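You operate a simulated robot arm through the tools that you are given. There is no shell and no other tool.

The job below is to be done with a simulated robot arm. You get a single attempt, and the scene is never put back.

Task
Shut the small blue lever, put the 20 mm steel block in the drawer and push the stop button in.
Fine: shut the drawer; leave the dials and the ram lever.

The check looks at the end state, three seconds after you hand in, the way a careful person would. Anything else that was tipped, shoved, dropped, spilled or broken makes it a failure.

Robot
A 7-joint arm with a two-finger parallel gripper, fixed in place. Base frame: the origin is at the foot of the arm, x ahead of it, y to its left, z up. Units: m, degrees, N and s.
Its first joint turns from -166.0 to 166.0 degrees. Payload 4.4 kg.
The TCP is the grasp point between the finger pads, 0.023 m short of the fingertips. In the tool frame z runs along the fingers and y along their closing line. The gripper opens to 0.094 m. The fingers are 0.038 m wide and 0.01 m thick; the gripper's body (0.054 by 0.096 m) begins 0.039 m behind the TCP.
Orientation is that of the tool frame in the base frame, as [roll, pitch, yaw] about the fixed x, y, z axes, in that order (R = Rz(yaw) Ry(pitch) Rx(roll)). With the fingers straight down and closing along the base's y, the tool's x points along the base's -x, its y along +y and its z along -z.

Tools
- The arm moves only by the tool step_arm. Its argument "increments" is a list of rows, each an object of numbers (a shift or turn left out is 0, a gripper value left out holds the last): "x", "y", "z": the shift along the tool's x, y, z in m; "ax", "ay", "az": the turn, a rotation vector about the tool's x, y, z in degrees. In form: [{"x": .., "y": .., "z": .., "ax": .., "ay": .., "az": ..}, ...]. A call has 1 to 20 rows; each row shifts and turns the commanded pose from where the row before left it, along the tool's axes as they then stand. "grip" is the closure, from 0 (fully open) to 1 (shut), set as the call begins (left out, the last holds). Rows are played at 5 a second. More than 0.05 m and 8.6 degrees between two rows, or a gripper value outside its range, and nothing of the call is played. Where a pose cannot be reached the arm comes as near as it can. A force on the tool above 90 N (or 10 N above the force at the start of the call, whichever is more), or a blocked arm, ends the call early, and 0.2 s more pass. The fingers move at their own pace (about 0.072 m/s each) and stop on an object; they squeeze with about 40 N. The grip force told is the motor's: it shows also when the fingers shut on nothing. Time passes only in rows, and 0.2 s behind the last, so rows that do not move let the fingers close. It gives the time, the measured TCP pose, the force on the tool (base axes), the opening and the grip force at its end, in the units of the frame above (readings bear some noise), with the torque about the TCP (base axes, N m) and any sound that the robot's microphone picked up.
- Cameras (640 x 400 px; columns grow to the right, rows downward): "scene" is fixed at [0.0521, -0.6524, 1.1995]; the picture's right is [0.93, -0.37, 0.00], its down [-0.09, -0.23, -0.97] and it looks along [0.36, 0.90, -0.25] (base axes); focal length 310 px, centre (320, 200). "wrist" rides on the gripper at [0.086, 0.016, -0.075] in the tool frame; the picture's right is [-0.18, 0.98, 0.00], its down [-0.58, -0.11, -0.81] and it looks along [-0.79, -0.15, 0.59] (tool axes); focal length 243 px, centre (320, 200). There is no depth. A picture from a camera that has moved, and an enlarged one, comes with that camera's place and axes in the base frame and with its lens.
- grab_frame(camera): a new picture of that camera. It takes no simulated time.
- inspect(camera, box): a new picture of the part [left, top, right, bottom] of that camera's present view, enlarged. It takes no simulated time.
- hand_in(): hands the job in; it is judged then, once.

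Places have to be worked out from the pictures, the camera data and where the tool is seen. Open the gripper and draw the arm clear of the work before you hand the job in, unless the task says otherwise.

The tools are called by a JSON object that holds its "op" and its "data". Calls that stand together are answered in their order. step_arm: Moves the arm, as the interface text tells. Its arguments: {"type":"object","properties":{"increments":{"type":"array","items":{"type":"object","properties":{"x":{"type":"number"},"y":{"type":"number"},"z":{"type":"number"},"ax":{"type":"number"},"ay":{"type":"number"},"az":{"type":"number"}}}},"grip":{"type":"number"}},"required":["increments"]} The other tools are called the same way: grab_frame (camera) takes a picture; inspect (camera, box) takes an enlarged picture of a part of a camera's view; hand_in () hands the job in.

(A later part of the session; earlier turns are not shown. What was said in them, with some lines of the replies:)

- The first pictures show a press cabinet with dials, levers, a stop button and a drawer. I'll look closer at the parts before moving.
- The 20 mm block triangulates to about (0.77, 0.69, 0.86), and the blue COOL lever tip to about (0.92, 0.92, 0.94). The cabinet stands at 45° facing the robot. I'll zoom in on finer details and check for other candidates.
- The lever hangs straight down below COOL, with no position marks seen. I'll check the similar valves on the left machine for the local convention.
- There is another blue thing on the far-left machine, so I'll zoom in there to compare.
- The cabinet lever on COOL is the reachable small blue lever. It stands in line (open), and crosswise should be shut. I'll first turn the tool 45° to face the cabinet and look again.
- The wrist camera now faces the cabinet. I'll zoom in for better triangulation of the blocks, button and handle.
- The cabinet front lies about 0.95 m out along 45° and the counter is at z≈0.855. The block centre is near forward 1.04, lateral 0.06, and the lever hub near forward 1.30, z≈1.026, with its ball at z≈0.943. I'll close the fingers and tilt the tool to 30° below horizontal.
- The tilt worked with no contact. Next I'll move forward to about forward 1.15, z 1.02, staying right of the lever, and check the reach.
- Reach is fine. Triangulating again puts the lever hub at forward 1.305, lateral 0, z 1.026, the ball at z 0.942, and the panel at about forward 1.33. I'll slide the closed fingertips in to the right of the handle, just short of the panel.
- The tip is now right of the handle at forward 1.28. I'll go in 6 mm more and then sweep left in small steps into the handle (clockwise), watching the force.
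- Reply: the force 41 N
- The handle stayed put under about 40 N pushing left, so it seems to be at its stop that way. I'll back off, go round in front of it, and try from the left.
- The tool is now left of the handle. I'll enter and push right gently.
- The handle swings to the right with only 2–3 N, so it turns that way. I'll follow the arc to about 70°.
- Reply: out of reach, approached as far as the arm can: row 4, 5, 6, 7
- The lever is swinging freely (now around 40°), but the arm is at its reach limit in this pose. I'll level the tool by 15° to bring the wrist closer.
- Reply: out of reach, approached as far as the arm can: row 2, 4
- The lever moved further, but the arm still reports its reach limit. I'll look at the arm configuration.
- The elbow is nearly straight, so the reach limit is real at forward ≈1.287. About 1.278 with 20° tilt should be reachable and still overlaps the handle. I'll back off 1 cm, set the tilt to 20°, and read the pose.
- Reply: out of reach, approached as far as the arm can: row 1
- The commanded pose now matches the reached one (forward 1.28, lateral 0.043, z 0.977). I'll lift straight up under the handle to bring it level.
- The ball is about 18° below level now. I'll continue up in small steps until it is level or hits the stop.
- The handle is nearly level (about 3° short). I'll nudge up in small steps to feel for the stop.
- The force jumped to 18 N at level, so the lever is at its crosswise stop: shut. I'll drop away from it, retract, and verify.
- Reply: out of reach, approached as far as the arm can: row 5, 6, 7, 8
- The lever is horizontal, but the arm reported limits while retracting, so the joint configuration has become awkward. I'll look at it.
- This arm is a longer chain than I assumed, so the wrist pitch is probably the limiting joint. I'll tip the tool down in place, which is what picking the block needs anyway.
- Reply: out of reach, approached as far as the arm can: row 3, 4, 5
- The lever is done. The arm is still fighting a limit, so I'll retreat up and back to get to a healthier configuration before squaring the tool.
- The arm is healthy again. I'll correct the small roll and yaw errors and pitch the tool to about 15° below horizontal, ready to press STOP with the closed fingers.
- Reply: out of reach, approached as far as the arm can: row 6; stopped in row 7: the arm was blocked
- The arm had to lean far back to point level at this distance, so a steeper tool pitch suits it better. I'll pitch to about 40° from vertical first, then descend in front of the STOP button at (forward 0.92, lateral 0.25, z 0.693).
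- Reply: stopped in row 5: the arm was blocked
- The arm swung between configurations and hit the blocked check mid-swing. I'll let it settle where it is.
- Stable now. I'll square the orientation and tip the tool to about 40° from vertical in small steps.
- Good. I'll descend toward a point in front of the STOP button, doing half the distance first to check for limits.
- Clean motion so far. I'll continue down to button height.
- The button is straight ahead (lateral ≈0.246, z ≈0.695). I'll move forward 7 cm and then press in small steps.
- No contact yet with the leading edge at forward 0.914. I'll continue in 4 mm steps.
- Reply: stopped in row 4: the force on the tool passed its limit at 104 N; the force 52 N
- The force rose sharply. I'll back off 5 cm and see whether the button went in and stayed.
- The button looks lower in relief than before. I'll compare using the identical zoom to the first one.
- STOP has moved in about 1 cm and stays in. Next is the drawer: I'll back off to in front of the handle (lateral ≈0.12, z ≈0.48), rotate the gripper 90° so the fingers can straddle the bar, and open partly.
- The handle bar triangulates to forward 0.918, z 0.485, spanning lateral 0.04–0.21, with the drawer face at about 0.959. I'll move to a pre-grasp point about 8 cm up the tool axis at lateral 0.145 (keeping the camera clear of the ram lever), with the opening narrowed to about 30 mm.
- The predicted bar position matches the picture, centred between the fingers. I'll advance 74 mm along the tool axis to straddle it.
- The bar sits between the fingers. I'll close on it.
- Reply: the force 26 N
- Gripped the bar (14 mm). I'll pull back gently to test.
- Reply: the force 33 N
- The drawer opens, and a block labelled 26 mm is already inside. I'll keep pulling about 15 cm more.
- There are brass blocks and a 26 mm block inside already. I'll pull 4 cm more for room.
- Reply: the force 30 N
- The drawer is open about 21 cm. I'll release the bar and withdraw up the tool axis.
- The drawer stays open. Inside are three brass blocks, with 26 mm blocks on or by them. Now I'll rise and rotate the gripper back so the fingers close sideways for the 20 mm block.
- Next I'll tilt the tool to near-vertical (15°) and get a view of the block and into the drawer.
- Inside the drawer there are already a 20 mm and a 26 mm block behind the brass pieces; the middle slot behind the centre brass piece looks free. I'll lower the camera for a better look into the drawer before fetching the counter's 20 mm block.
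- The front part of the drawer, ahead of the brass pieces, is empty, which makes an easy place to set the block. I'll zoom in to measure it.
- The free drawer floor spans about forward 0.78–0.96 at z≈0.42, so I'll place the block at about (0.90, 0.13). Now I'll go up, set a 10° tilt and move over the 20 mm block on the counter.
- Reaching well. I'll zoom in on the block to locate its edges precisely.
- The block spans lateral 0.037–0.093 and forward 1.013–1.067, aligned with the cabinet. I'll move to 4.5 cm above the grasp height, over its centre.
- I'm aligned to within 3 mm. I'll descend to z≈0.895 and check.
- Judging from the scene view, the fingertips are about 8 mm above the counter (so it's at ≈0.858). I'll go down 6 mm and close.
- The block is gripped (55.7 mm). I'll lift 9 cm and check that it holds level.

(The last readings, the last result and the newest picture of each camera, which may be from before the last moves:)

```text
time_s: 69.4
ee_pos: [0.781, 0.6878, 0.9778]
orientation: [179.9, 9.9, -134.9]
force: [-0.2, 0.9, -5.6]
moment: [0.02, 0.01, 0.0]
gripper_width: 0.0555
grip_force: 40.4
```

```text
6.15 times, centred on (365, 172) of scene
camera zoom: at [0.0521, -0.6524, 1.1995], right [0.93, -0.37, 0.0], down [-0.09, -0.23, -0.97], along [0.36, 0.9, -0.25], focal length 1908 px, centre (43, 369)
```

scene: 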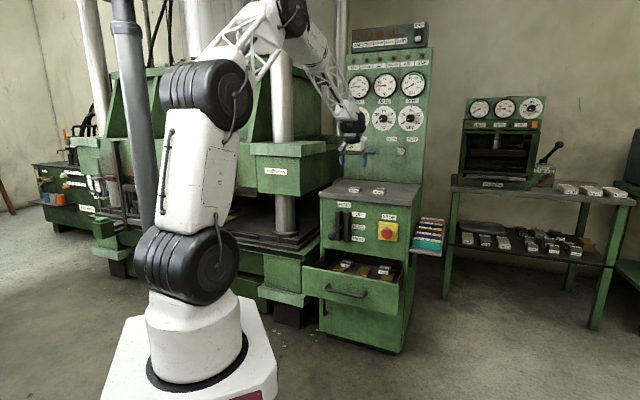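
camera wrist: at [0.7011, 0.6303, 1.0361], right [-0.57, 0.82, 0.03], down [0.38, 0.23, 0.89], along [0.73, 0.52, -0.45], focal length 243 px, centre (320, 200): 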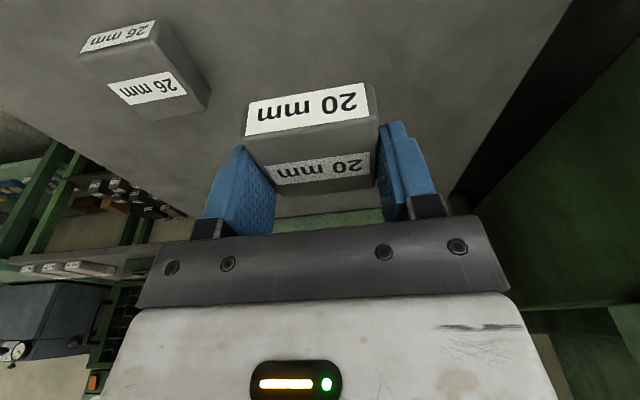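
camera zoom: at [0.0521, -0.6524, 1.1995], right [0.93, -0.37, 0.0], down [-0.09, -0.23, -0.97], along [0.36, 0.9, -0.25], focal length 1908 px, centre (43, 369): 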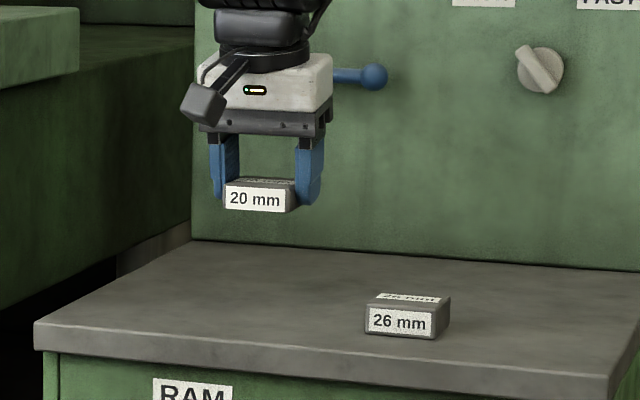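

The block is held level (about 0.5 kg). I'll move it back clear of the counter edge and over to lateral 0.15.

{"op": "step_arm", "data": {"increments": [{"x": 0.0394, "y": -0.0094, "z": -0.007}, {"x": 0.0394, "y": -0.0094, "z": -0.007}, {"x": 0.0394, "y": -0.0094, "z": -0.007}, {"x": 0.0394, "y": -0.0094, "z": -0.007}, {"x": 0.0394, "y": -0.0094, "z": -0.007}, {"x": 0.0394, "y": -0.0094, "z": -0.007}, {"x": 0.0394, "y": -0.0094, "z": -0.007}, {"x": 0.0394, "y": -0.0094, "z": -0.007}, {"x": 0.0394, "y": -0.0094, "z": -0.007}, {}]}}

{"op": "grab_frame", "data": {"camera": "scene"}}

```text
time_s: 71.6
ee_pos: [0.5841, 0.3714, 0.977]
orientation: [179.9, 9.9, -134.9]
force: [-0.4, -0.1, -4.6]
moment: [0.03, -0.01, 0.01]
gripper_width: 0.056
grip_force: 39.5
```

```text
taken
```

scene: 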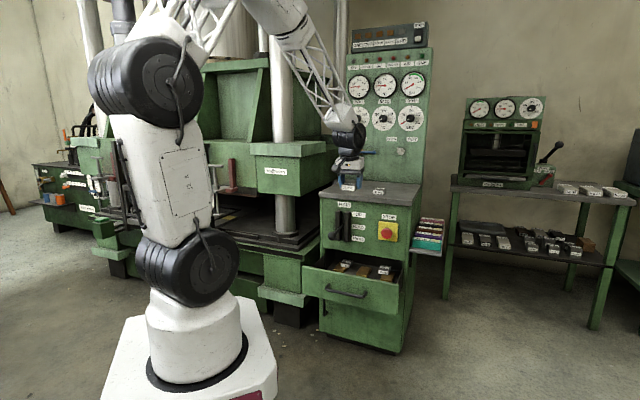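

I'll descend in front of the counter to z≈0.65, above the drawer.

{"op": "step_arm", "data": {"increments": [{"x": -0.0077, "z": 0.0429}, {"x": -0.0077, "z": 0.0429}, {"x": -0.0077, "z": 0.0429}, {"x": -0.0077, "z": 0.0429}, {"x": -0.0077, "z": 0.0429}, {"x": -0.0077, "z": 0.0429}, {"x": -0.0077, "z": 0.0429}, {"x": -0.0077, "z": 0.0429}, {}]}}

{"op": "grab_frame", "data": {"camera": "wrist"}}

{"op": "inspect", "data": {"camera": "scene", "box": [290, 170, 450, 310]}}

```text
time_s: 73.6
ee_pos: [0.6684, 0.4578, 0.6477]
orientation: [180.0, 9.9, -135.0]
force: [0.4, -0.6, -4.1]
moment: [-0.02, -0.02, -0.02]
gripper_width: 0.0557
grip_force: 40.1
```

```text
taken
camera wrist: at [0.5892, 0.4004, 0.7068], right [-0.57, 0.82, 0.03], down [0.38, 0.23, 0.89], along [0.73, 0.52, -0.45], focal length 243 px, centre (320, 200)
```

wrist: 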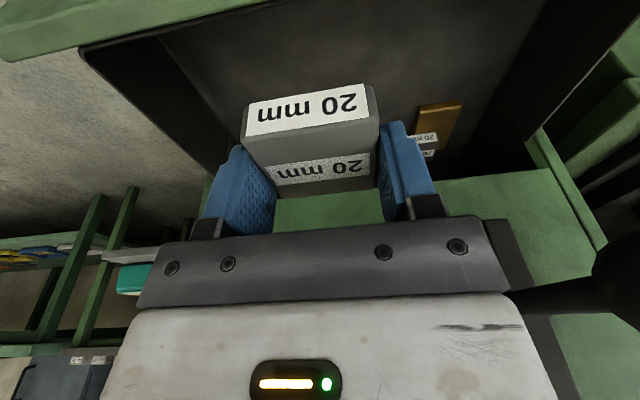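

```text
2.86 times, centred on (370, 240) of scene
camera zoom: at [0.0521, -0.6524, 1.1995], right [0.93, -0.37, 0.0], down [-0.09, -0.23, -0.97], along [0.36, 0.9, -0.25], focal length 886 px, centre (177, 86)
```

zoom: 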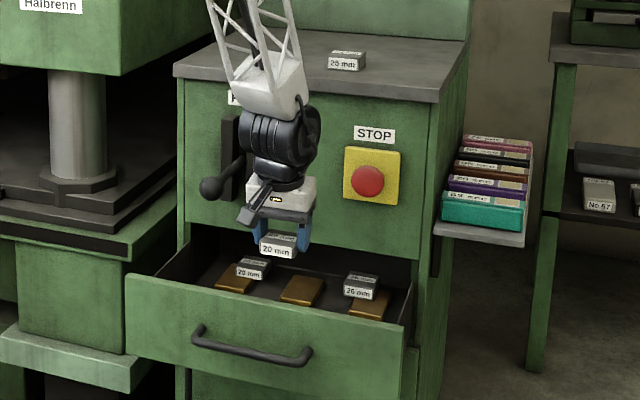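

Clearances look fine. I'll move forward 10 cm over the free drawer floor.

{"op": "step_arm", "data": {"increments": [{"x": -0.0238, "z": 0.0118}, {"x": -0.0238, "z": 0.0118}, {"x": -0.0238, "z": 0.0118}, {"x": -0.0238, "z": 0.0118}, {}]}}

{"op": "grab_frame", "data": {"camera": "wrist"}}

{"op": "inspect", "data": {"camera": "scene", "box": [290, 190, 430, 310]}}

```text
time_s: 74.8
ee_pos: [0.7403, 0.5322, 0.6182]
orientation: [179.9, 9.9, -135.0]
force: [0.7, 0.7, -4.4]
moment: [-0.01, -0.01, 0.01]
gripper_width: 0.0558
grip_force: 39.8
```

```text
taken
camera wrist: at [0.6614, 0.4734, 0.6761], right [-0.57, 0.82, 0.03], down [0.39, 0.23, 0.89], along [0.73, 0.52, -0.45], focal length 243 px, centre (320, 200)
```

wrist: 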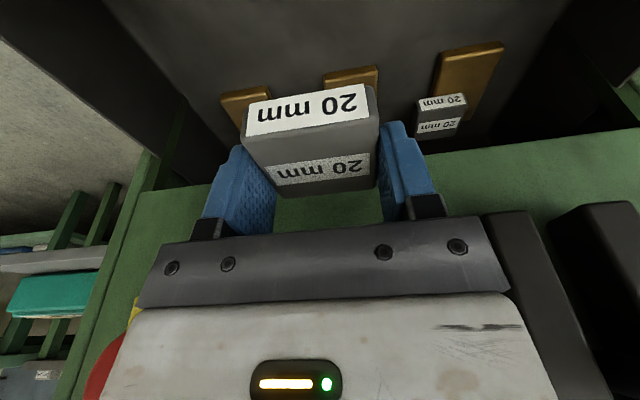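

```text
3.33 times, centred on (360, 250) of scene
camera zoom: at [0.0521, -0.6524, 1.1995], right [0.93, -0.37, 0.0], down [-0.09, -0.23, -0.97], along [0.36, 0.9, -0.25], focal length 1034 px, centre (187, 33)
```

zoom: 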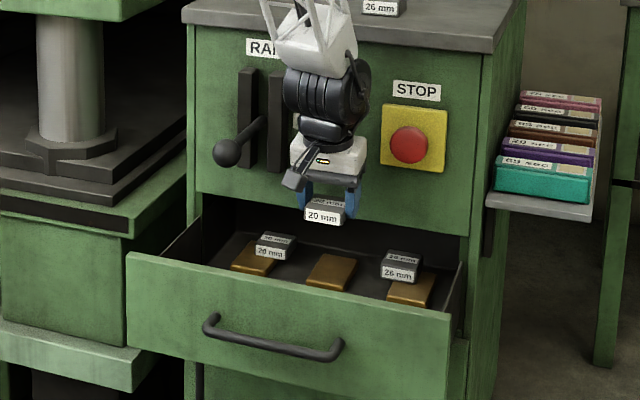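

Everything is clear, with the brass pieces starting at about forward 0.98. I'll descend toward the floor in steps.

{"op": "step_arm", "data": {"increments": [{"x": 0.0051, "y": -0.003, "z": 0.0291}, {"x": 0.0051, "z": 0.0291}, {"x": 0.0051, "z": 0.0291}, {"x": 0.0051, "z": 0.0291}, {"x": 0.0044, "z": 0.0249}, {}]}}

{"op": "grab_frame", "data": {"camera": "wrist"}}

{"op": "inspect", "data": {"camera": "scene", "box": [290, 190, 430, 310]}}

```text
time_s: 76.2
ee_pos: [0.7428, 0.5281, 0.4778]
orientation: [179.9, 10.0, -135.0]
force: [-0.7, 0.2, -4.9]
moment: [0.04, -0.03, 0.04]
gripper_width: 0.0556
grip_force: 40.2
```

```text
taken
camera wrist: at [0.6627, 0.4704, 0.5361], right [-0.57, 0.82, 0.03], down [0.38, 0.23, 0.89], along [0.73, 0.52, -0.45], focal length 243 px, centre (320, 200)
```

wrist: 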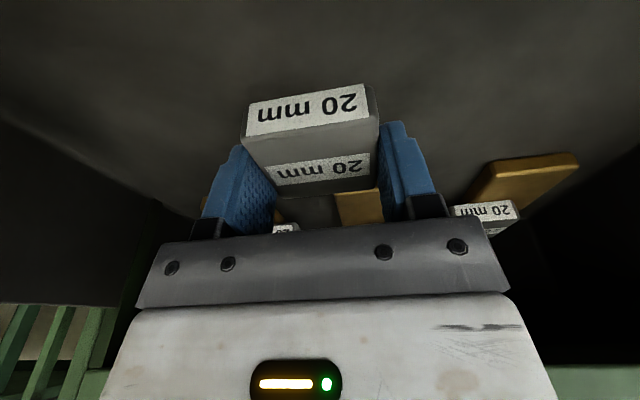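

```text
3.33 times, centred on (360, 250) of scene
camera zoom: at [0.0521, -0.6524, 1.1995], right [0.93, -0.37, 0.0], down [-0.09, -0.23, -0.97], along [0.36, 0.9, -0.25], focal length 1034 px, centre (187, 33)
```

zoom: 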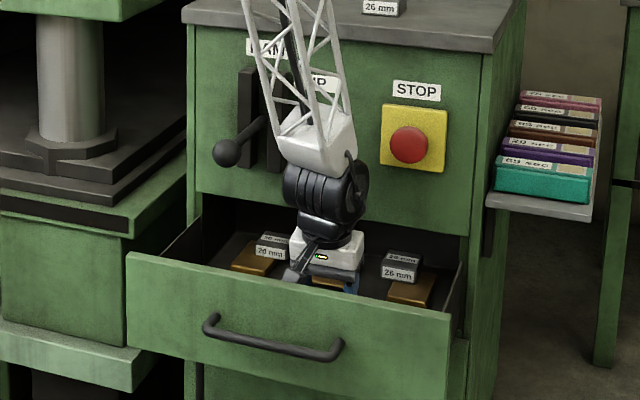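

The block bottom is about 3 cm above the estimated floor. I'll feel downward in small steps.

{"op": "step_arm", "data": {"increments": [{"x": 0.0007, "z": 0.0039}, {"x": 0.0007, "z": 0.0039}, {"x": 0.0007, "z": 0.0039}]}}

{"op": "step_arm", "data": {"increments": [{"x": 0.0007, "z": 0.0039}, {"x": 0.0004, "z": 0.002}]}}

```text
time_s: 77.0
ee_pos: [0.7454, 0.53, 0.4686]
orientation: [179.9, 10.2, -135.0]
force: [-4.6, 3.6, 64.0]
moment: [-5.52, 6.14, -0.68]
gripper_width: 0.0558
grip_force: 40.1
```

```text
time_s: 77.4
ee_pos: [0.7471, 0.5298, 0.4685]
orientation: [179.9, 10.3, -135.0]
force: [-0.1, 1.8, 9.0]
moment: [-1.14, 1.21, -0.18]
gripper_width: 0.0559
grip_force: 40.0
stopped in row 1: the force on the tool passed its limit at 99 N (the readings are from after the stop); the commanded pose is now the measured one
```

The upward force and its moment place the contact about 13 cm behind the TCP: the camera bracket is touching the top of the drawer front. I'll raise 4 cm at once and check.

{"op": "step_arm", "data": {"increments": [{"x": -0.0024, "z": -0.0135}, {"x": -0.0024, "z": -0.0135}, {"x": -0.0024, "z": -0.0135}, {}]}}

{"op": "grab_frame", "data": {"camera": "wrist"}}

{"op": "inspect", "data": {"camera": "scene", "box": [290, 190, 430, 310]}}

```text
time_s: 78.4
ee_pos: [0.7451, 0.5314, 0.5101]
orientation: [179.9, 10.4, -135.1]
force: [-0.3, 0.2, -5.5]
moment: [-0.01, -0.03, 0.01]
gripper_width: 0.0557
grip_force: 40.4
```

```text
taken
camera wrist: at [0.6647, 0.4737, 0.5683], right [-0.57, 0.82, 0.03], down [0.38, 0.23, 0.9], along [0.73, 0.52, -0.44], focal length 243 px, centre (320, 200)
```

wrist: 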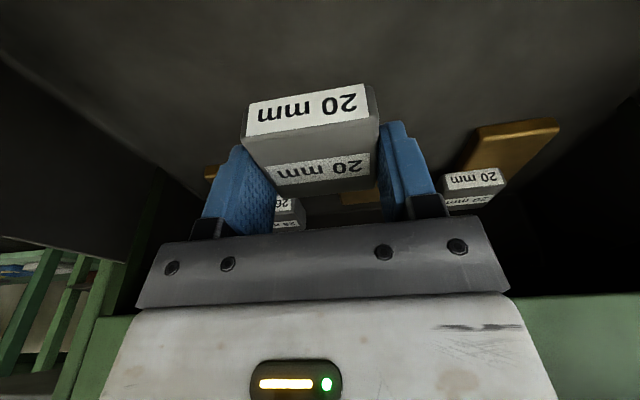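

```text
3.33 times, centred on (360, 250) of scene
camera zoom: at [0.0521, -0.6524, 1.1995], right [0.93, -0.37, 0.0], down [-0.09, -0.23, -0.97], along [0.36, 0.9, -0.25], focal length 1034 px, centre (187, 33)
```

zoom: 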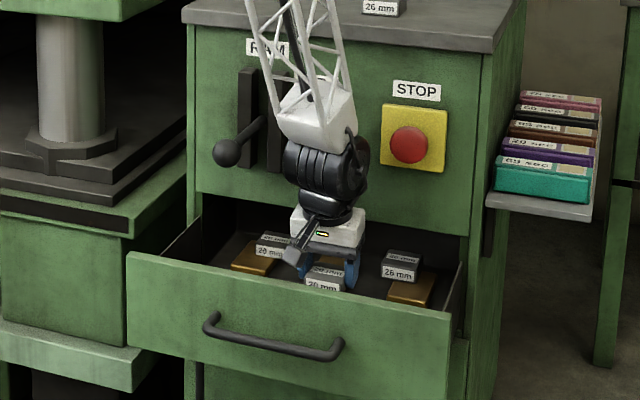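

No harm done: the block and drawer are unchanged. I'll turn the tool 45° about the vertical so the camera bracket sits inside the drawer's width instead of over its front.

{"op": "step_arm", "data": {"increments": [{"x": 0.0148, "z": -0.0027}, {"ax": 1.354, "az": 7.377}, {"ax": 1.354, "az": 7.377}, {"ax": 1.354, "az": 7.377}, {"ax": 1.354, "az": 7.377}, {"ax": 1.354, "az": 7.377}, {"ax": 1.354, "az": 7.377}, {}]}}

{"op": "grab_frame", "data": {"camera": "wrist"}}

{"op": "inspect", "data": {"camera": "scene", "box": [290, 190, 430, 310]}}

```text
time_s: 80.2
ee_pos: [0.7357, 0.5192, 0.511]
orientation: [-179.9, 10.3, 179.8]
force: [0.1, -0.3, -5.1]
moment: [0.01, 0.0, 0.01]
gripper_width: 0.0558
grip_force: 40.1
```

```text
taken
camera wrist: at [0.6388, 0.5362, 0.5677], right [0.18, 0.98, 0.03], down [0.43, -0.11, 0.9], along [0.88, -0.15, -0.44], focal length 243 px, centre (320, 200)
```

wrist: 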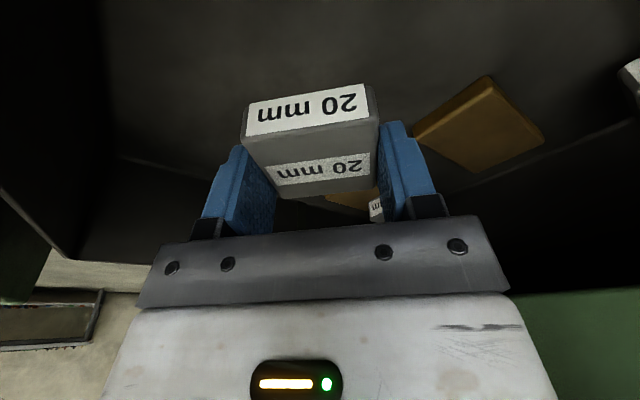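

```text
3.33 times, centred on (360, 250) of scene
camera zoom: at [0.0521, -0.6524, 1.1995], right [0.93, -0.37, 0.0], down [-0.09, -0.23, -0.97], along [0.36, 0.9, -0.25], focal length 1034 px, centre (187, 33)
```

zoom: 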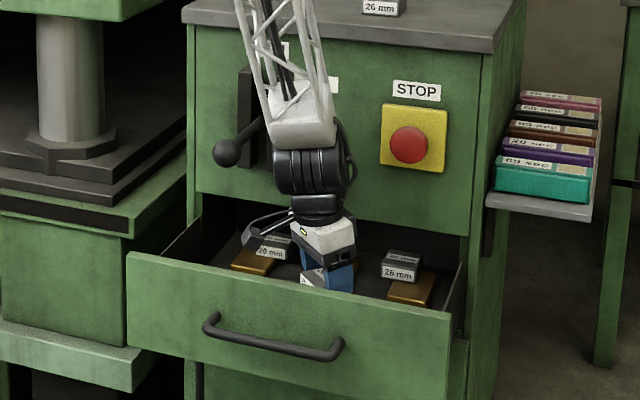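

The camera now sits clear of the drawer front. I'll descend again: 4 cm and then finer.

{"op": "step_arm", "data": {"increments": [{"x": 0.0018, "z": 0.0098}, {"x": 0.0018, "z": 0.0098}, {"x": 0.0018, "z": 0.0098}, {"x": 0.0011, "z": 0.0059}, {"x": 0.0005, "z": 0.003}]}}

{"op": "grab_frame", "data": {"camera": "wrist"}}

```text
time_s: 81.4
ee_pos: [0.7363, 0.5198, 0.4703]
orientation: [-180.0, 10.3, 179.9]
force: [0.4, -0.2, -5.4]
moment: [0.0, -0.02, 0.01]
gripper_width: 0.0558
grip_force: 39.7
```

```text
taken
camera wrist: at [0.6382, 0.5363, 0.5278], right [0.18, 0.98, 0.03], down [0.43, -0.11, 0.9], along [0.89, -0.15, -0.44], focal length 243 px, centre (320, 200)
```

wrist: 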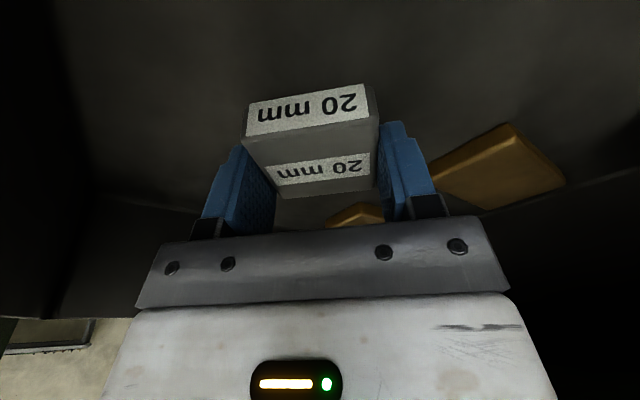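

No contact at z 0.470. I'll continue in 3 mm steps.

{"op": "step_arm", "data": {"increments": [{"x": 0.0005, "z": 0.003}, {"x": 0.0005, "z": 0.003}, {"x": 0.0005, "z": 0.003}, {}]}}

{"op": "step_arm", "data": {"increments": [{"x": 0.0005, "z": 0.003}, {"x": 0.0005, "z": 0.003}, {}]}}

```text
time_s: 82.4
ee_pos: [0.7361, 0.5194, 0.4627]
orientation: [179.9, 10.3, 180.0]
force: [-0.2, 0.5, -3.9]
moment: [-0.04, -0.03, -0.03]
gripper_width: 0.0558
grip_force: 40.0
```

```text
time_s: 83.2
ee_pos: [0.7352, 0.5213, 0.4548]
orientation: [179.9, 10.4, 180.0]
force: [0.4, 0.1, -5.1]
moment: [-0.04, -0.01, 0.02]
gripper_width: 0.0557
grip_force: 39.5
```

Still free at z 0.455. I'll continue in 2–3 mm steps.

{"op": "step_arm", "data": {"increments": [{"x": 0.0005, "z": 0.003}, {"x": 0.0004, "z": 0.002}, {}]}}

{"op": "step_arm", "data": {"increments": [{"x": 0.0004, "z": 0.002}, {"x": 0.0004, "z": 0.002}, {}]}}

{"op": "grab_frame", "data": {"camera": "wrist"}}

```text
time_s: 84.0
ee_pos: [0.7375, 0.5214, 0.4518]
orientation: [179.9, 10.3, 180.0]
force: [-7.0, 11.1, 27.3]
moment: [0.19, 1.07, -0.3]
gripper_width: 0.0559
grip_force: 39.6
```

```text
time_s: 84.6
ee_pos: [0.7414, 0.5246, 0.4527]
orientation: [179.7, 10.6, 179.9]
force: [-0.7, 2.0, 6.8]
moment: [-0.33, 0.19, -0.07]
gripper_width: 0.0559
grip_force: 40.1
stopped in row 3: the force on the tool passed its limit at 95 N (the readings are from after the stop); the commanded pose is now the measured one
```

```text
taken
camera wrist: at [0.6431, 0.5405, 0.5098], right [0.18, 0.98, 0.04], down [0.42, -0.11, 0.9], along [0.89, -0.15, -0.44], focal length 243 px, centre (320, 200)
```

wrist: 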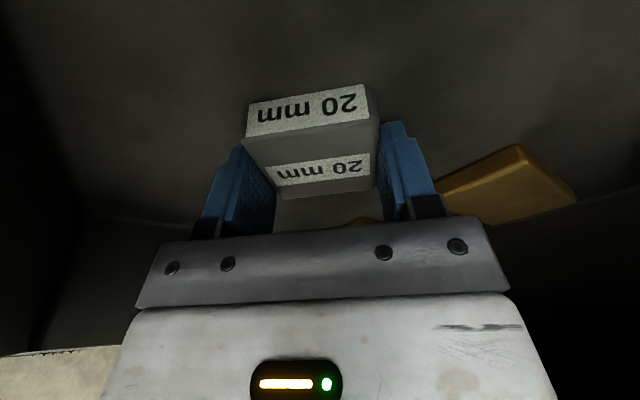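

The block touched the drawer floor (z≈0.423, contact under the block's own edge). I'll release it.

{"op": "step_arm", "data": {"grip": 0.1, "increments": [{}, {}, {}]}}

{"op": "grab_frame", "data": {"camera": "wrist"}}

```text
time_s: 85.4
ee_pos: [0.7411, 0.5236, 0.4517]
orientation: [179.6, 10.7, 180.0]
force: [-0.8, 3.5, 18.4]
moment: [-0.66, 0.32, -0.1]
gripper_width: 0.0829
grip_force: 0.1
```

```text
taken
camera wrist: at [0.6431, 0.5406, 0.5098], right [0.18, 0.98, 0.04], down [0.42, -0.11, 0.9], along [0.89, -0.15, -0.44], focal length 243 px, centre (320, 200)
```

wrist: 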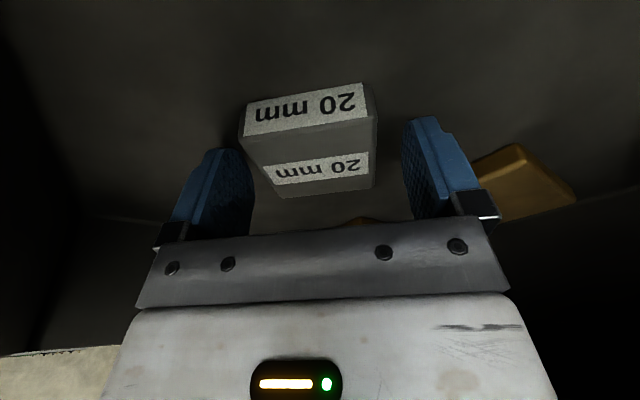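

Released; the fingertips are just resting on the floor. I'll raise to z≈0.515, turn back 45°, then rise clear.

{"op": "step_arm", "data": {"increments": [{"x": -0.001, "z": -0.0055}, {"x": -0.002, "z": -0.0108}, {"x": -0.002, "z": -0.0108}, {"x": -0.0036, "z": -0.0197}, {"x": -0.0031, "z": -0.0167}, {}]}}

{"op": "grab_frame", "data": {"camera": "wrist"}}

```text
time_s: 86.8
ee_pos: [0.7418, 0.5233, 0.515]
orientation: [179.7, 10.6, 179.8]
force: [0.2, 0.0, -0.9]
moment: [0.0, 0.01, 0.02]
gripper_width: 0.0846
grip_force: 0.0
```

```text
taken
camera wrist: at [0.6429, 0.5398, 0.5732], right [0.18, 0.98, 0.04], down [0.42, -0.11, 0.9], along [0.89, -0.15, -0.44], focal length 243 px, centre (320, 200)
```

wrist: 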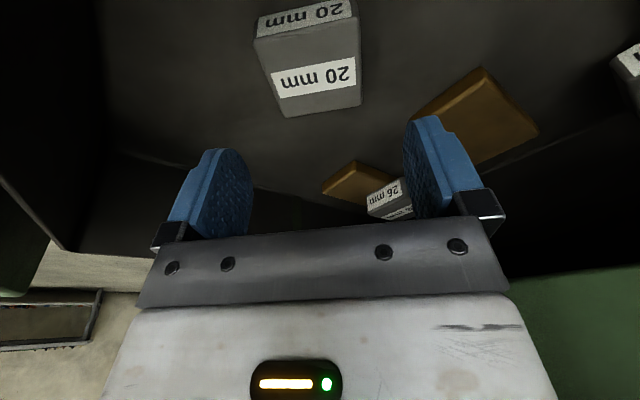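

The block sits flat on the drawer floor. I'll turn back 45°, then raise and retreat over the drawer front.

{"op": "step_arm", "data": {"increments": [{"ax": -1.38, "az": -7.37}, {"ax": -1.38, "az": -7.37}, {"ax": -1.38, "az": -7.37}, {"ax": -1.38, "az": -7.37}, {"ax": -1.38, "az": -7.37}, {"ax": -1.38, "az": -7.37}, {"x": -0.0055, "z": -0.0295}, {"x": -0.0055, "z": -0.0295}, {"x": -0.0055, "z": -0.0295}, {"x": -0.0055, "z": -0.0295}, {}]}}

{"op": "step_arm", "data": {"grip": 1, "increments": [{"x": 0.04, "z": -0.0073}, {"x": 0.04, "z": -0.0073}, {"x": 0.04, "z": -0.0073}, {"x": 0.04, "z": -0.0073}, {"x": 0.04, "z": -0.0073}, {"x": 0.04, "z": -0.0073}, {"x": 0.04, "z": -0.0073}, {}]}}

{"op": "grab_frame", "data": {"camera": "wrist"}}

{"op": "inspect", "data": {"camera": "scene", "box": [290, 190, 430, 310]}}

```text
time_s: 89.2
ee_pos: [0.7372, 0.5249, 0.6391]
orientation: [179.7, 10.8, -135.1]
force: [-0.3, -0.6, 1.5]
moment: [-0.05, 0.02, 0.02]
gripper_width: 0.0847
grip_force: 0.1
```

```text
time_s: 91.0
ee_pos: [0.5405, 0.3187, 0.6338]
orientation: [179.8, 10.7, -135.0]
force: [-0.1, 0.3, 0.6]
moment: [0.03, -0.03, 0.01]
gripper_width: 0.0
grip_force: 40.0
```

```text
taken
camera wrist: at [0.4604, 0.261, 0.6903], right [-0.57, 0.82, 0.04], down [0.38, 0.22, 0.9], along [0.73, 0.52, -0.43], focal length 243 px, centre (320, 200)
```

wrist: 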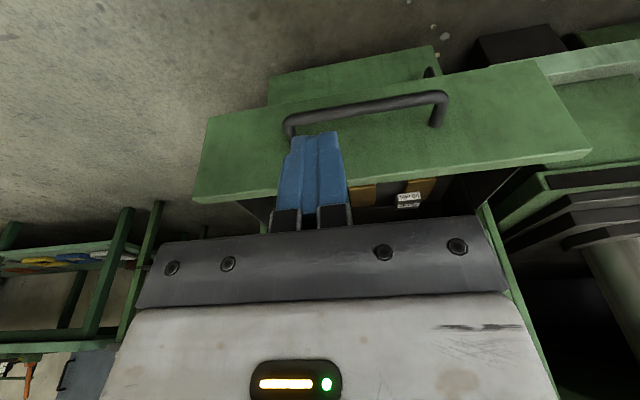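

```text
3.33 times, centred on (360, 250) of scene
camera zoom: at [0.0521, -0.6524, 1.1995], right [0.93, -0.37, 0.0], down [-0.09, -0.23, -0.97], along [0.36, 0.9, -0.25], focal length 1034 px, centre (187, 33)
```

zoom: 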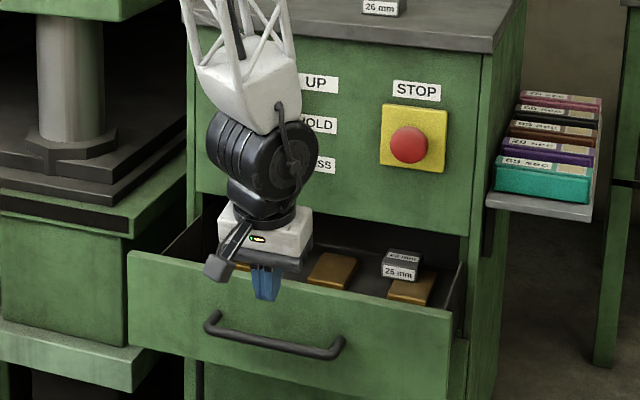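

Now to shut the drawer. I'll tilt the closed fingers to 40° and bring them in front of the drawer face, just above the handle bar.

{"op": "step_arm", "data": {"increments": [{"ay": -7.3}, {"ay": -7.3}, {"ay": -7.3}, {"ay": -7.4}, {"x": 0.002, "z": 0.0296}, {"x": 0.002, "z": 0.0296}, {"x": 0.002, "z": 0.0296}, {"x": 0.002, "z": 0.0296}, {}]}}

{"op": "grab_frame", "data": {"camera": "wrist"}}

{"op": "inspect", "data": {"camera": "scene", "box": [290, 190, 430, 310]}}

```text
time_s: 93.0
ee_pos: [0.571, 0.3689, 0.5287]
orientation: [177.8, 32.3, -135.3]
force: [0.3, 0.7, 0.4]
moment: [0.04, 0.03, 0.02]
gripper_width: 0.0001
grip_force: 39.9
out of reach, approached as far as the arm can: row 3, 4
```

```text
taken
camera wrist: at [0.4825, 0.2996, 0.5461], right [-0.6, 0.79, 0.13], down [0.14, -0.06, 0.99], along [0.79, 0.61, -0.08], focal length 243 px, centre (320, 200)
```

wrist: 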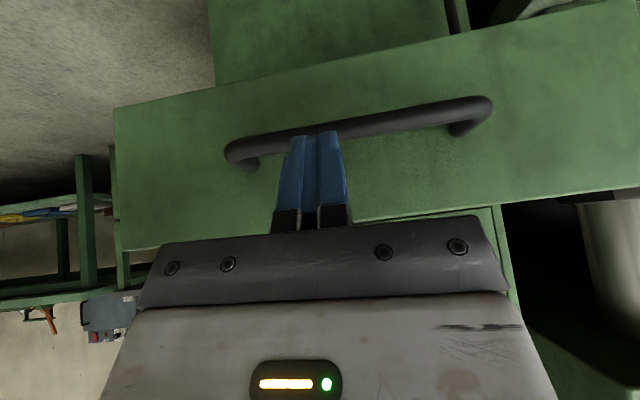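

```text
3.33 times, centred on (360, 250) of scene
camera zoom: at [0.0521, -0.6524, 1.1995], right [0.93, -0.37, 0.0], down [-0.09, -0.23, -0.97], along [0.36, 0.9, -0.25], focal length 1034 px, centre (187, 33)
```

zoom: 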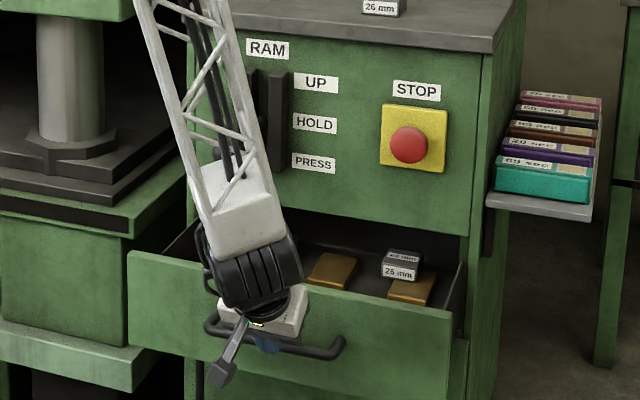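

The tool settled at 32° pitch, which is adequate. I'll raise slightly, approach the face and begin pushing slowly.

{"op": "step_arm", "data": {"increments": [{"x": -0.0085, "z": -0.0135}, {"x": -0.0169, "z": 0.0107}, {"x": -0.0169, "z": 0.0107}, {"x": -0.0068, "z": 0.0043}, {"x": -0.0068, "z": 0.0043}, {"x": -0.0068, "z": 0.0043}, {"x": -0.0068, "z": 0.0043}]}}

{"op": "grab_frame", "data": {"camera": "wrist"}}

{"op": "inspect", "data": {"camera": "scene", "box": [290, 190, 430, 310]}}

```text
time_s: 94.6
ee_pos: [0.6238, 0.4176, 0.5431]
orientation: [177.8, 32.3, -135.3]
force: [0.4, 1.1, 0.3]
moment: [0.03, 0.04, -0.02]
gripper_width: 0.0
grip_force: 40.3
```

```text
taken
camera wrist: at [0.5346, 0.3481, 0.5615], right [-0.59, 0.79, 0.13], down [0.14, -0.06, 0.99], along [0.79, 0.61, -0.08], focal length 243 px, centre (320, 200)
```

wrist: 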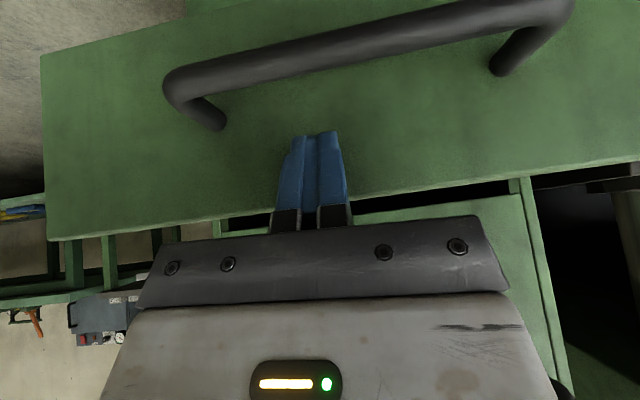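

```text
3.33 times, centred on (360, 250) of scene
camera zoom: at [0.0521, -0.6524, 1.1995], right [0.93, -0.37, 0.0], down [-0.09, -0.23, -0.97], along [0.36, 0.9, -0.25], focal length 1034 px, centre (187, 33)
```

zoom: 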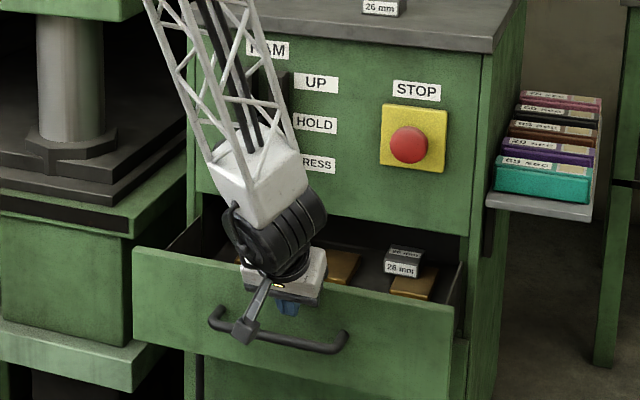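

The drawer slides in easily (about 1 N). I'll keep pushing in a straight line.

{"op": "step_arm", "data": {"increments": [{"x": -0.0127, "z": 0.008}, {"x": -0.0127, "z": 0.008}, {"x": -0.0127, "z": 0.008}, {"x": -0.0127, "z": 0.008}, {"x": -0.0127, "z": 0.008}, {"x": -0.0127, "z": 0.008}, {"x": -0.0127, "z": 0.008}, {"x": -0.0127, "z": 0.008}, {"x": -0.0127, "z": 0.008}, {"x": -0.0127, "z": 0.008}]}}

{"op": "inspect", "data": {"camera": "scene", "box": [290, 190, 430, 310]}}

{"op": "grab_frame", "data": {"camera": "wrist"}}

```text
time_s: 96.8
ee_pos: [0.7268, 0.526, 0.5457]
orientation: [177.7, 32.3, -135.3]
force: [0.4, -0.2, 0.3]
moment: [0.05, -0.02, 0.02]
gripper_width: 0.0001
grip_force: 39.6
```

```text
3.33 times, centred on (360, 250) of scene
camera zoom: at [0.0521, -0.6524, 1.1995], right [0.93, -0.37, 0.0], down [-0.09, -0.23, -0.97], along [0.36, 0.9, -0.25], focal length 1034 px, centre (187, 33)
```

zoom: 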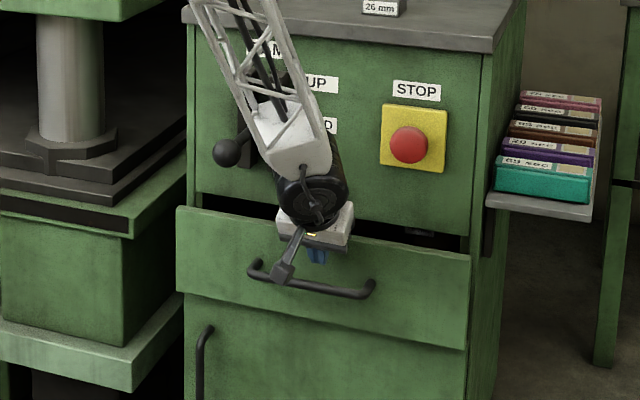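

```text
taken
camera wrist: at [0.638, 0.4567, 0.5633], right [-0.59, 0.79, 0.13], down [0.14, -0.06, 0.99], along [0.79, 0.61, -0.08], focal length 243 px, centre (320, 200)
```

wrist: 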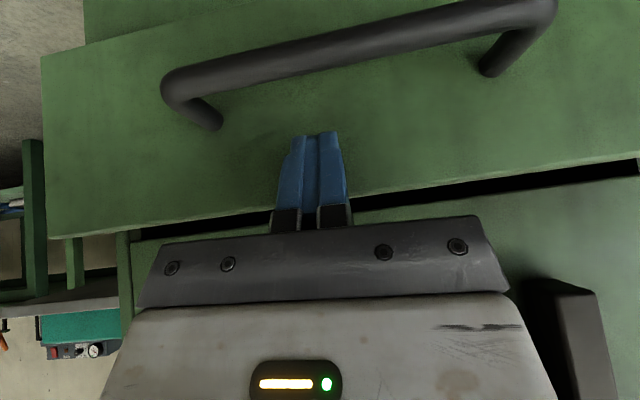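

About 4.5 cm remain. I'll push on with smaller steps.

{"op": "step_arm", "data": {"increments": [{"x": -0.0068, "z": 0.0043}, {"x": -0.0068, "z": 0.0043}, {"x": -0.0068, "z": 0.0043}, {"x": -0.0068, "z": 0.0043}, {"x": -0.0051, "z": 0.0032}, {"x": -0.0034, "z": 0.0021}]}}

{"op": "inspect", "data": {"camera": "scene", "box": [290, 190, 430, 310]}}

```text
time_s: 98.2
ee_pos: [0.7519, 0.5523, 0.5403]
orientation: [177.4, 31.8, -135.4]
force: [-4.8, -6.5, 3.7]
moment: [0.01, 0.0, -0.05]
gripper_width: 0.0
grip_force: 40.1
stopped in row 6: the force on the tool passed its limit at 151 N (the readings are from after the stop); the commanded pose is now the measured one
```

```text
3.33 times, centred on (360, 250) of scene
camera zoom: at [0.0521, -0.6524, 1.1995], right [0.93, -0.37, 0.0], down [-0.09, -0.23, -0.97], along [0.36, 0.9, -0.25], focal length 1034 px, centre (187, 33)
```

zoom: 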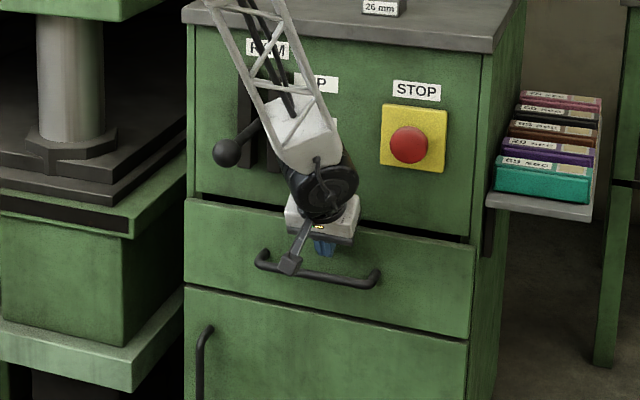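

The drawer hit its stop. I'll back off and compare with the opening picture.

{"op": "step_arm", "data": {"increments": [{"x": 0.0169, "z": -0.0107}, {"x": 0.0338, "z": -0.0214}, {"x": 0.0338, "z": -0.0214}, {"x": 0.0338, "z": -0.0214}, {"x": 0.0338, "z": -0.0214}, {"x": 0.0338, "z": -0.0214}, {}]}}

{"op": "inspect", "data": {"camera": "scene", "box": [310, 195, 450, 285]}}

{"op": "inspect", "data": {"camera": "scene", "box": [315, 235, 420, 300]}}

```text
time_s: 99.8
ee_pos: [0.5957, 0.3956, 0.543]
orientation: [177.6, 31.8, -135.4]
force: [-0.4, -1.0, -0.2]
moment: [-0.01, -0.01, 0.03]
gripper_width: 0.0
grip_force: 40.4
```

```text
4.44 times, centred on (380, 240) of scene
camera zoom: at [0.0521, -0.6524, 1.1995], right [0.93, -0.37, 0.0], down [-0.09, -0.23, -0.97], along [0.36, 0.9, -0.25], focal length 1378 px, centre (53, 22)
```

zoom: 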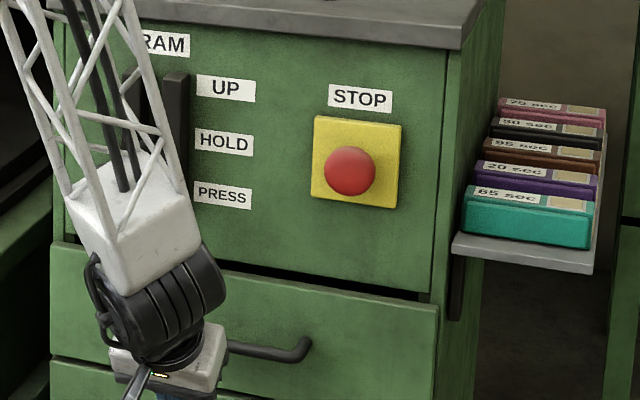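

```text
6.10 times, centred on (368, 268) of scene
camera zoom: at [0.0521, -0.6524, 1.1995], right [0.93, -0.37, 0.0], down [-0.09, -0.23, -0.97], along [0.36, 0.9, -0.25], focal length 1890 px, centre (30, -211)
```

zoom: 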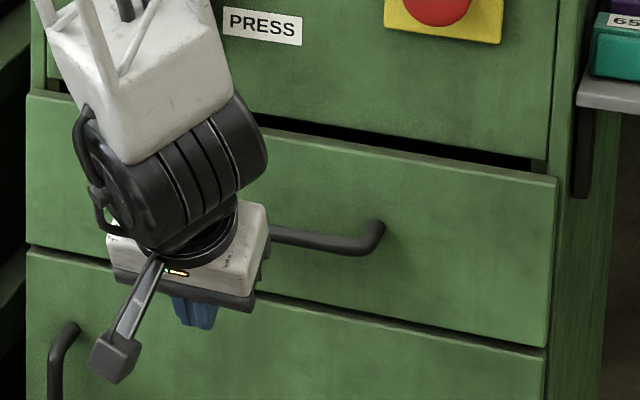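

The drawer is exactly where it started: shut. I'll open the gripper and withdraw the arm up and back, then do a final check.

{"op": "step_arm", "data": {"grip": 0, "increments": [{"x": 0.0338, "z": -0.0214}, {"x": 0.0338, "z": -0.0214}, {"x": -0.0166, "z": -0.0433}, {"x": -0.0166, "z": -0.0433}, {"x": -0.0166, "z": -0.0433}, {"x": -0.0166, "z": -0.0433}, {"x": -0.0166, "z": -0.0433}, {"x": -0.0166, "z": -0.0433}, {"x": -0.0166, "z": -0.0433}, {"x": -0.0166, "z": -0.0433}, {"x": -0.0166, "z": -0.0433}, {"x": -0.0166, "z": -0.0433}, {"x": -0.0166, "z": -0.0433}, {}]}}

{"op": "grab_frame", "data": {"camera": "scene"}}

{"op": "inspect", "data": {"camera": "scene", "box": [310, 130, 450, 220]}}

{"op": "inspect", "data": {"camera": "scene", "box": [310, 195, 450, 285]}}

{"op": "inspect", "data": {"camera": "scene", "box": [340, 60, 440, 140]}}

```text
time_s: 102.8
ee_pos: [0.4864, 0.254, 1.0419]
orientation: [177.6, 31.8, -135.4]
force: [-0.4, 0.2, 0.5]
moment: [0.0, 0.02, -0.01]
gripper_width: 0.0941
grip_force: 0.1
```

```text
taken
```

scene: 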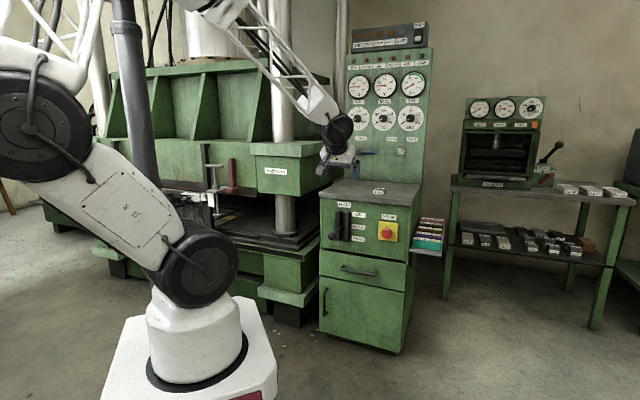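

```text
4.44 times, centred on (380, 175) of scene
camera zoom: at [0.0521, -0.6524, 1.1995], right [0.93, -0.37, 0.0], down [-0.09, -0.23, -0.97], along [0.36, 0.9, -0.25], focal length 1378 px, centre (53, 311)
```

zoom: 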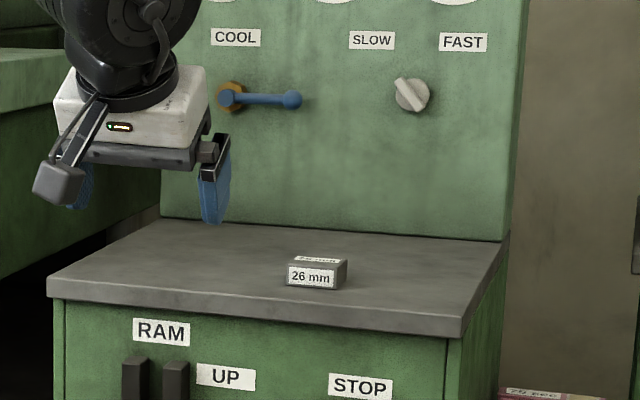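

```text
4.44 times, centred on (380, 240) of scene
camera zoom: at [0.0521, -0.6524, 1.1995], right [0.93, -0.37, 0.0], down [-0.09, -0.23, -0.97], along [0.36, 0.9, -0.25], focal length 1378 px, centre (53, 22)
```

zoom: 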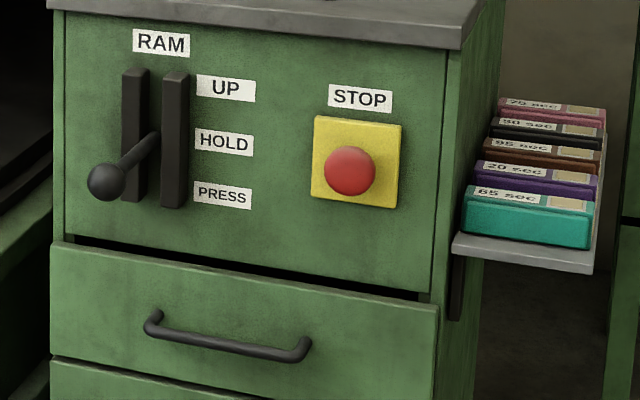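

```text
5.00 times, centred on (390, 100) of scene
camera zoom: at [0.0521, -0.6524, 1.1995], right [0.93, -0.37, 0.0], down [-0.09, -0.23, -0.97], along [0.36, 0.9, -0.25], focal length 1550 px, centre (-30, 700)
```

zoom: 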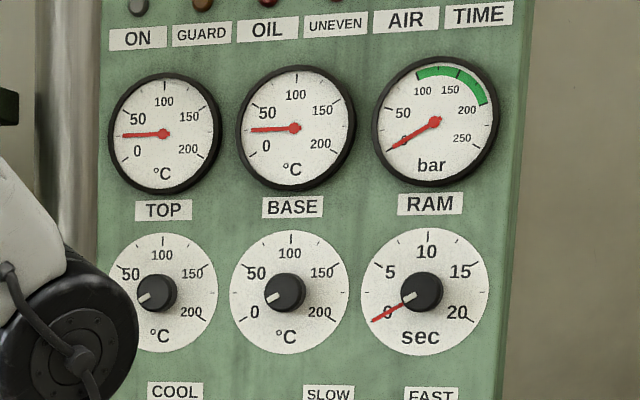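

Final state from the pictures:
- The blue lever is level, at its stop.
- STOP is in, and the ON lamp has gone out.
- The drawer is shut, with the 20 mm block inside.
- The dials, ram lever and 26 mm block on the counter look unchanged.
- The gripper is open and the arm is clear.

I'm handing in.

{"op": "hand_in", "data": {}}

```text
The job is handed in.
```

I did all three jobs, shut the drawer again, and handed the work in. I haven't been given the check's result.

- **Blue lever:** it hung straight down under the COOL label, and I turned it to level, where it hit its stop. There were no open/shut marks. I took level as shut because it only turns that way, and the blue water lever on the machine to the left sits crosswise too.
- **20 mm steel block:** the one from the counter now lies flat on the drawer floor, in front of the brass pieces. The drawer already held a 20 mm and a 26 mm block, and I left those alone.
- **STOP button:** it went in about 1 cm and stayed in. The ON lamp was lit at the start and is now out.
- **Drawer:** it is fully shut and lines up with the first picture.
- **Dials and ram lever:** both look unchanged, and so does the 26 mm block on the counter.

While I was lowering the block, the camera bracket pressed on the top edge of the drawer front with about 100 N. I lifted off, turned the gripper 45° and set the block down from there. Nothing looked moved or damaged afterwards.

Pressing the button, setting the block down and shutting the drawer also tripped the force limit (95–151 N). Each time the arm stopped by itself.
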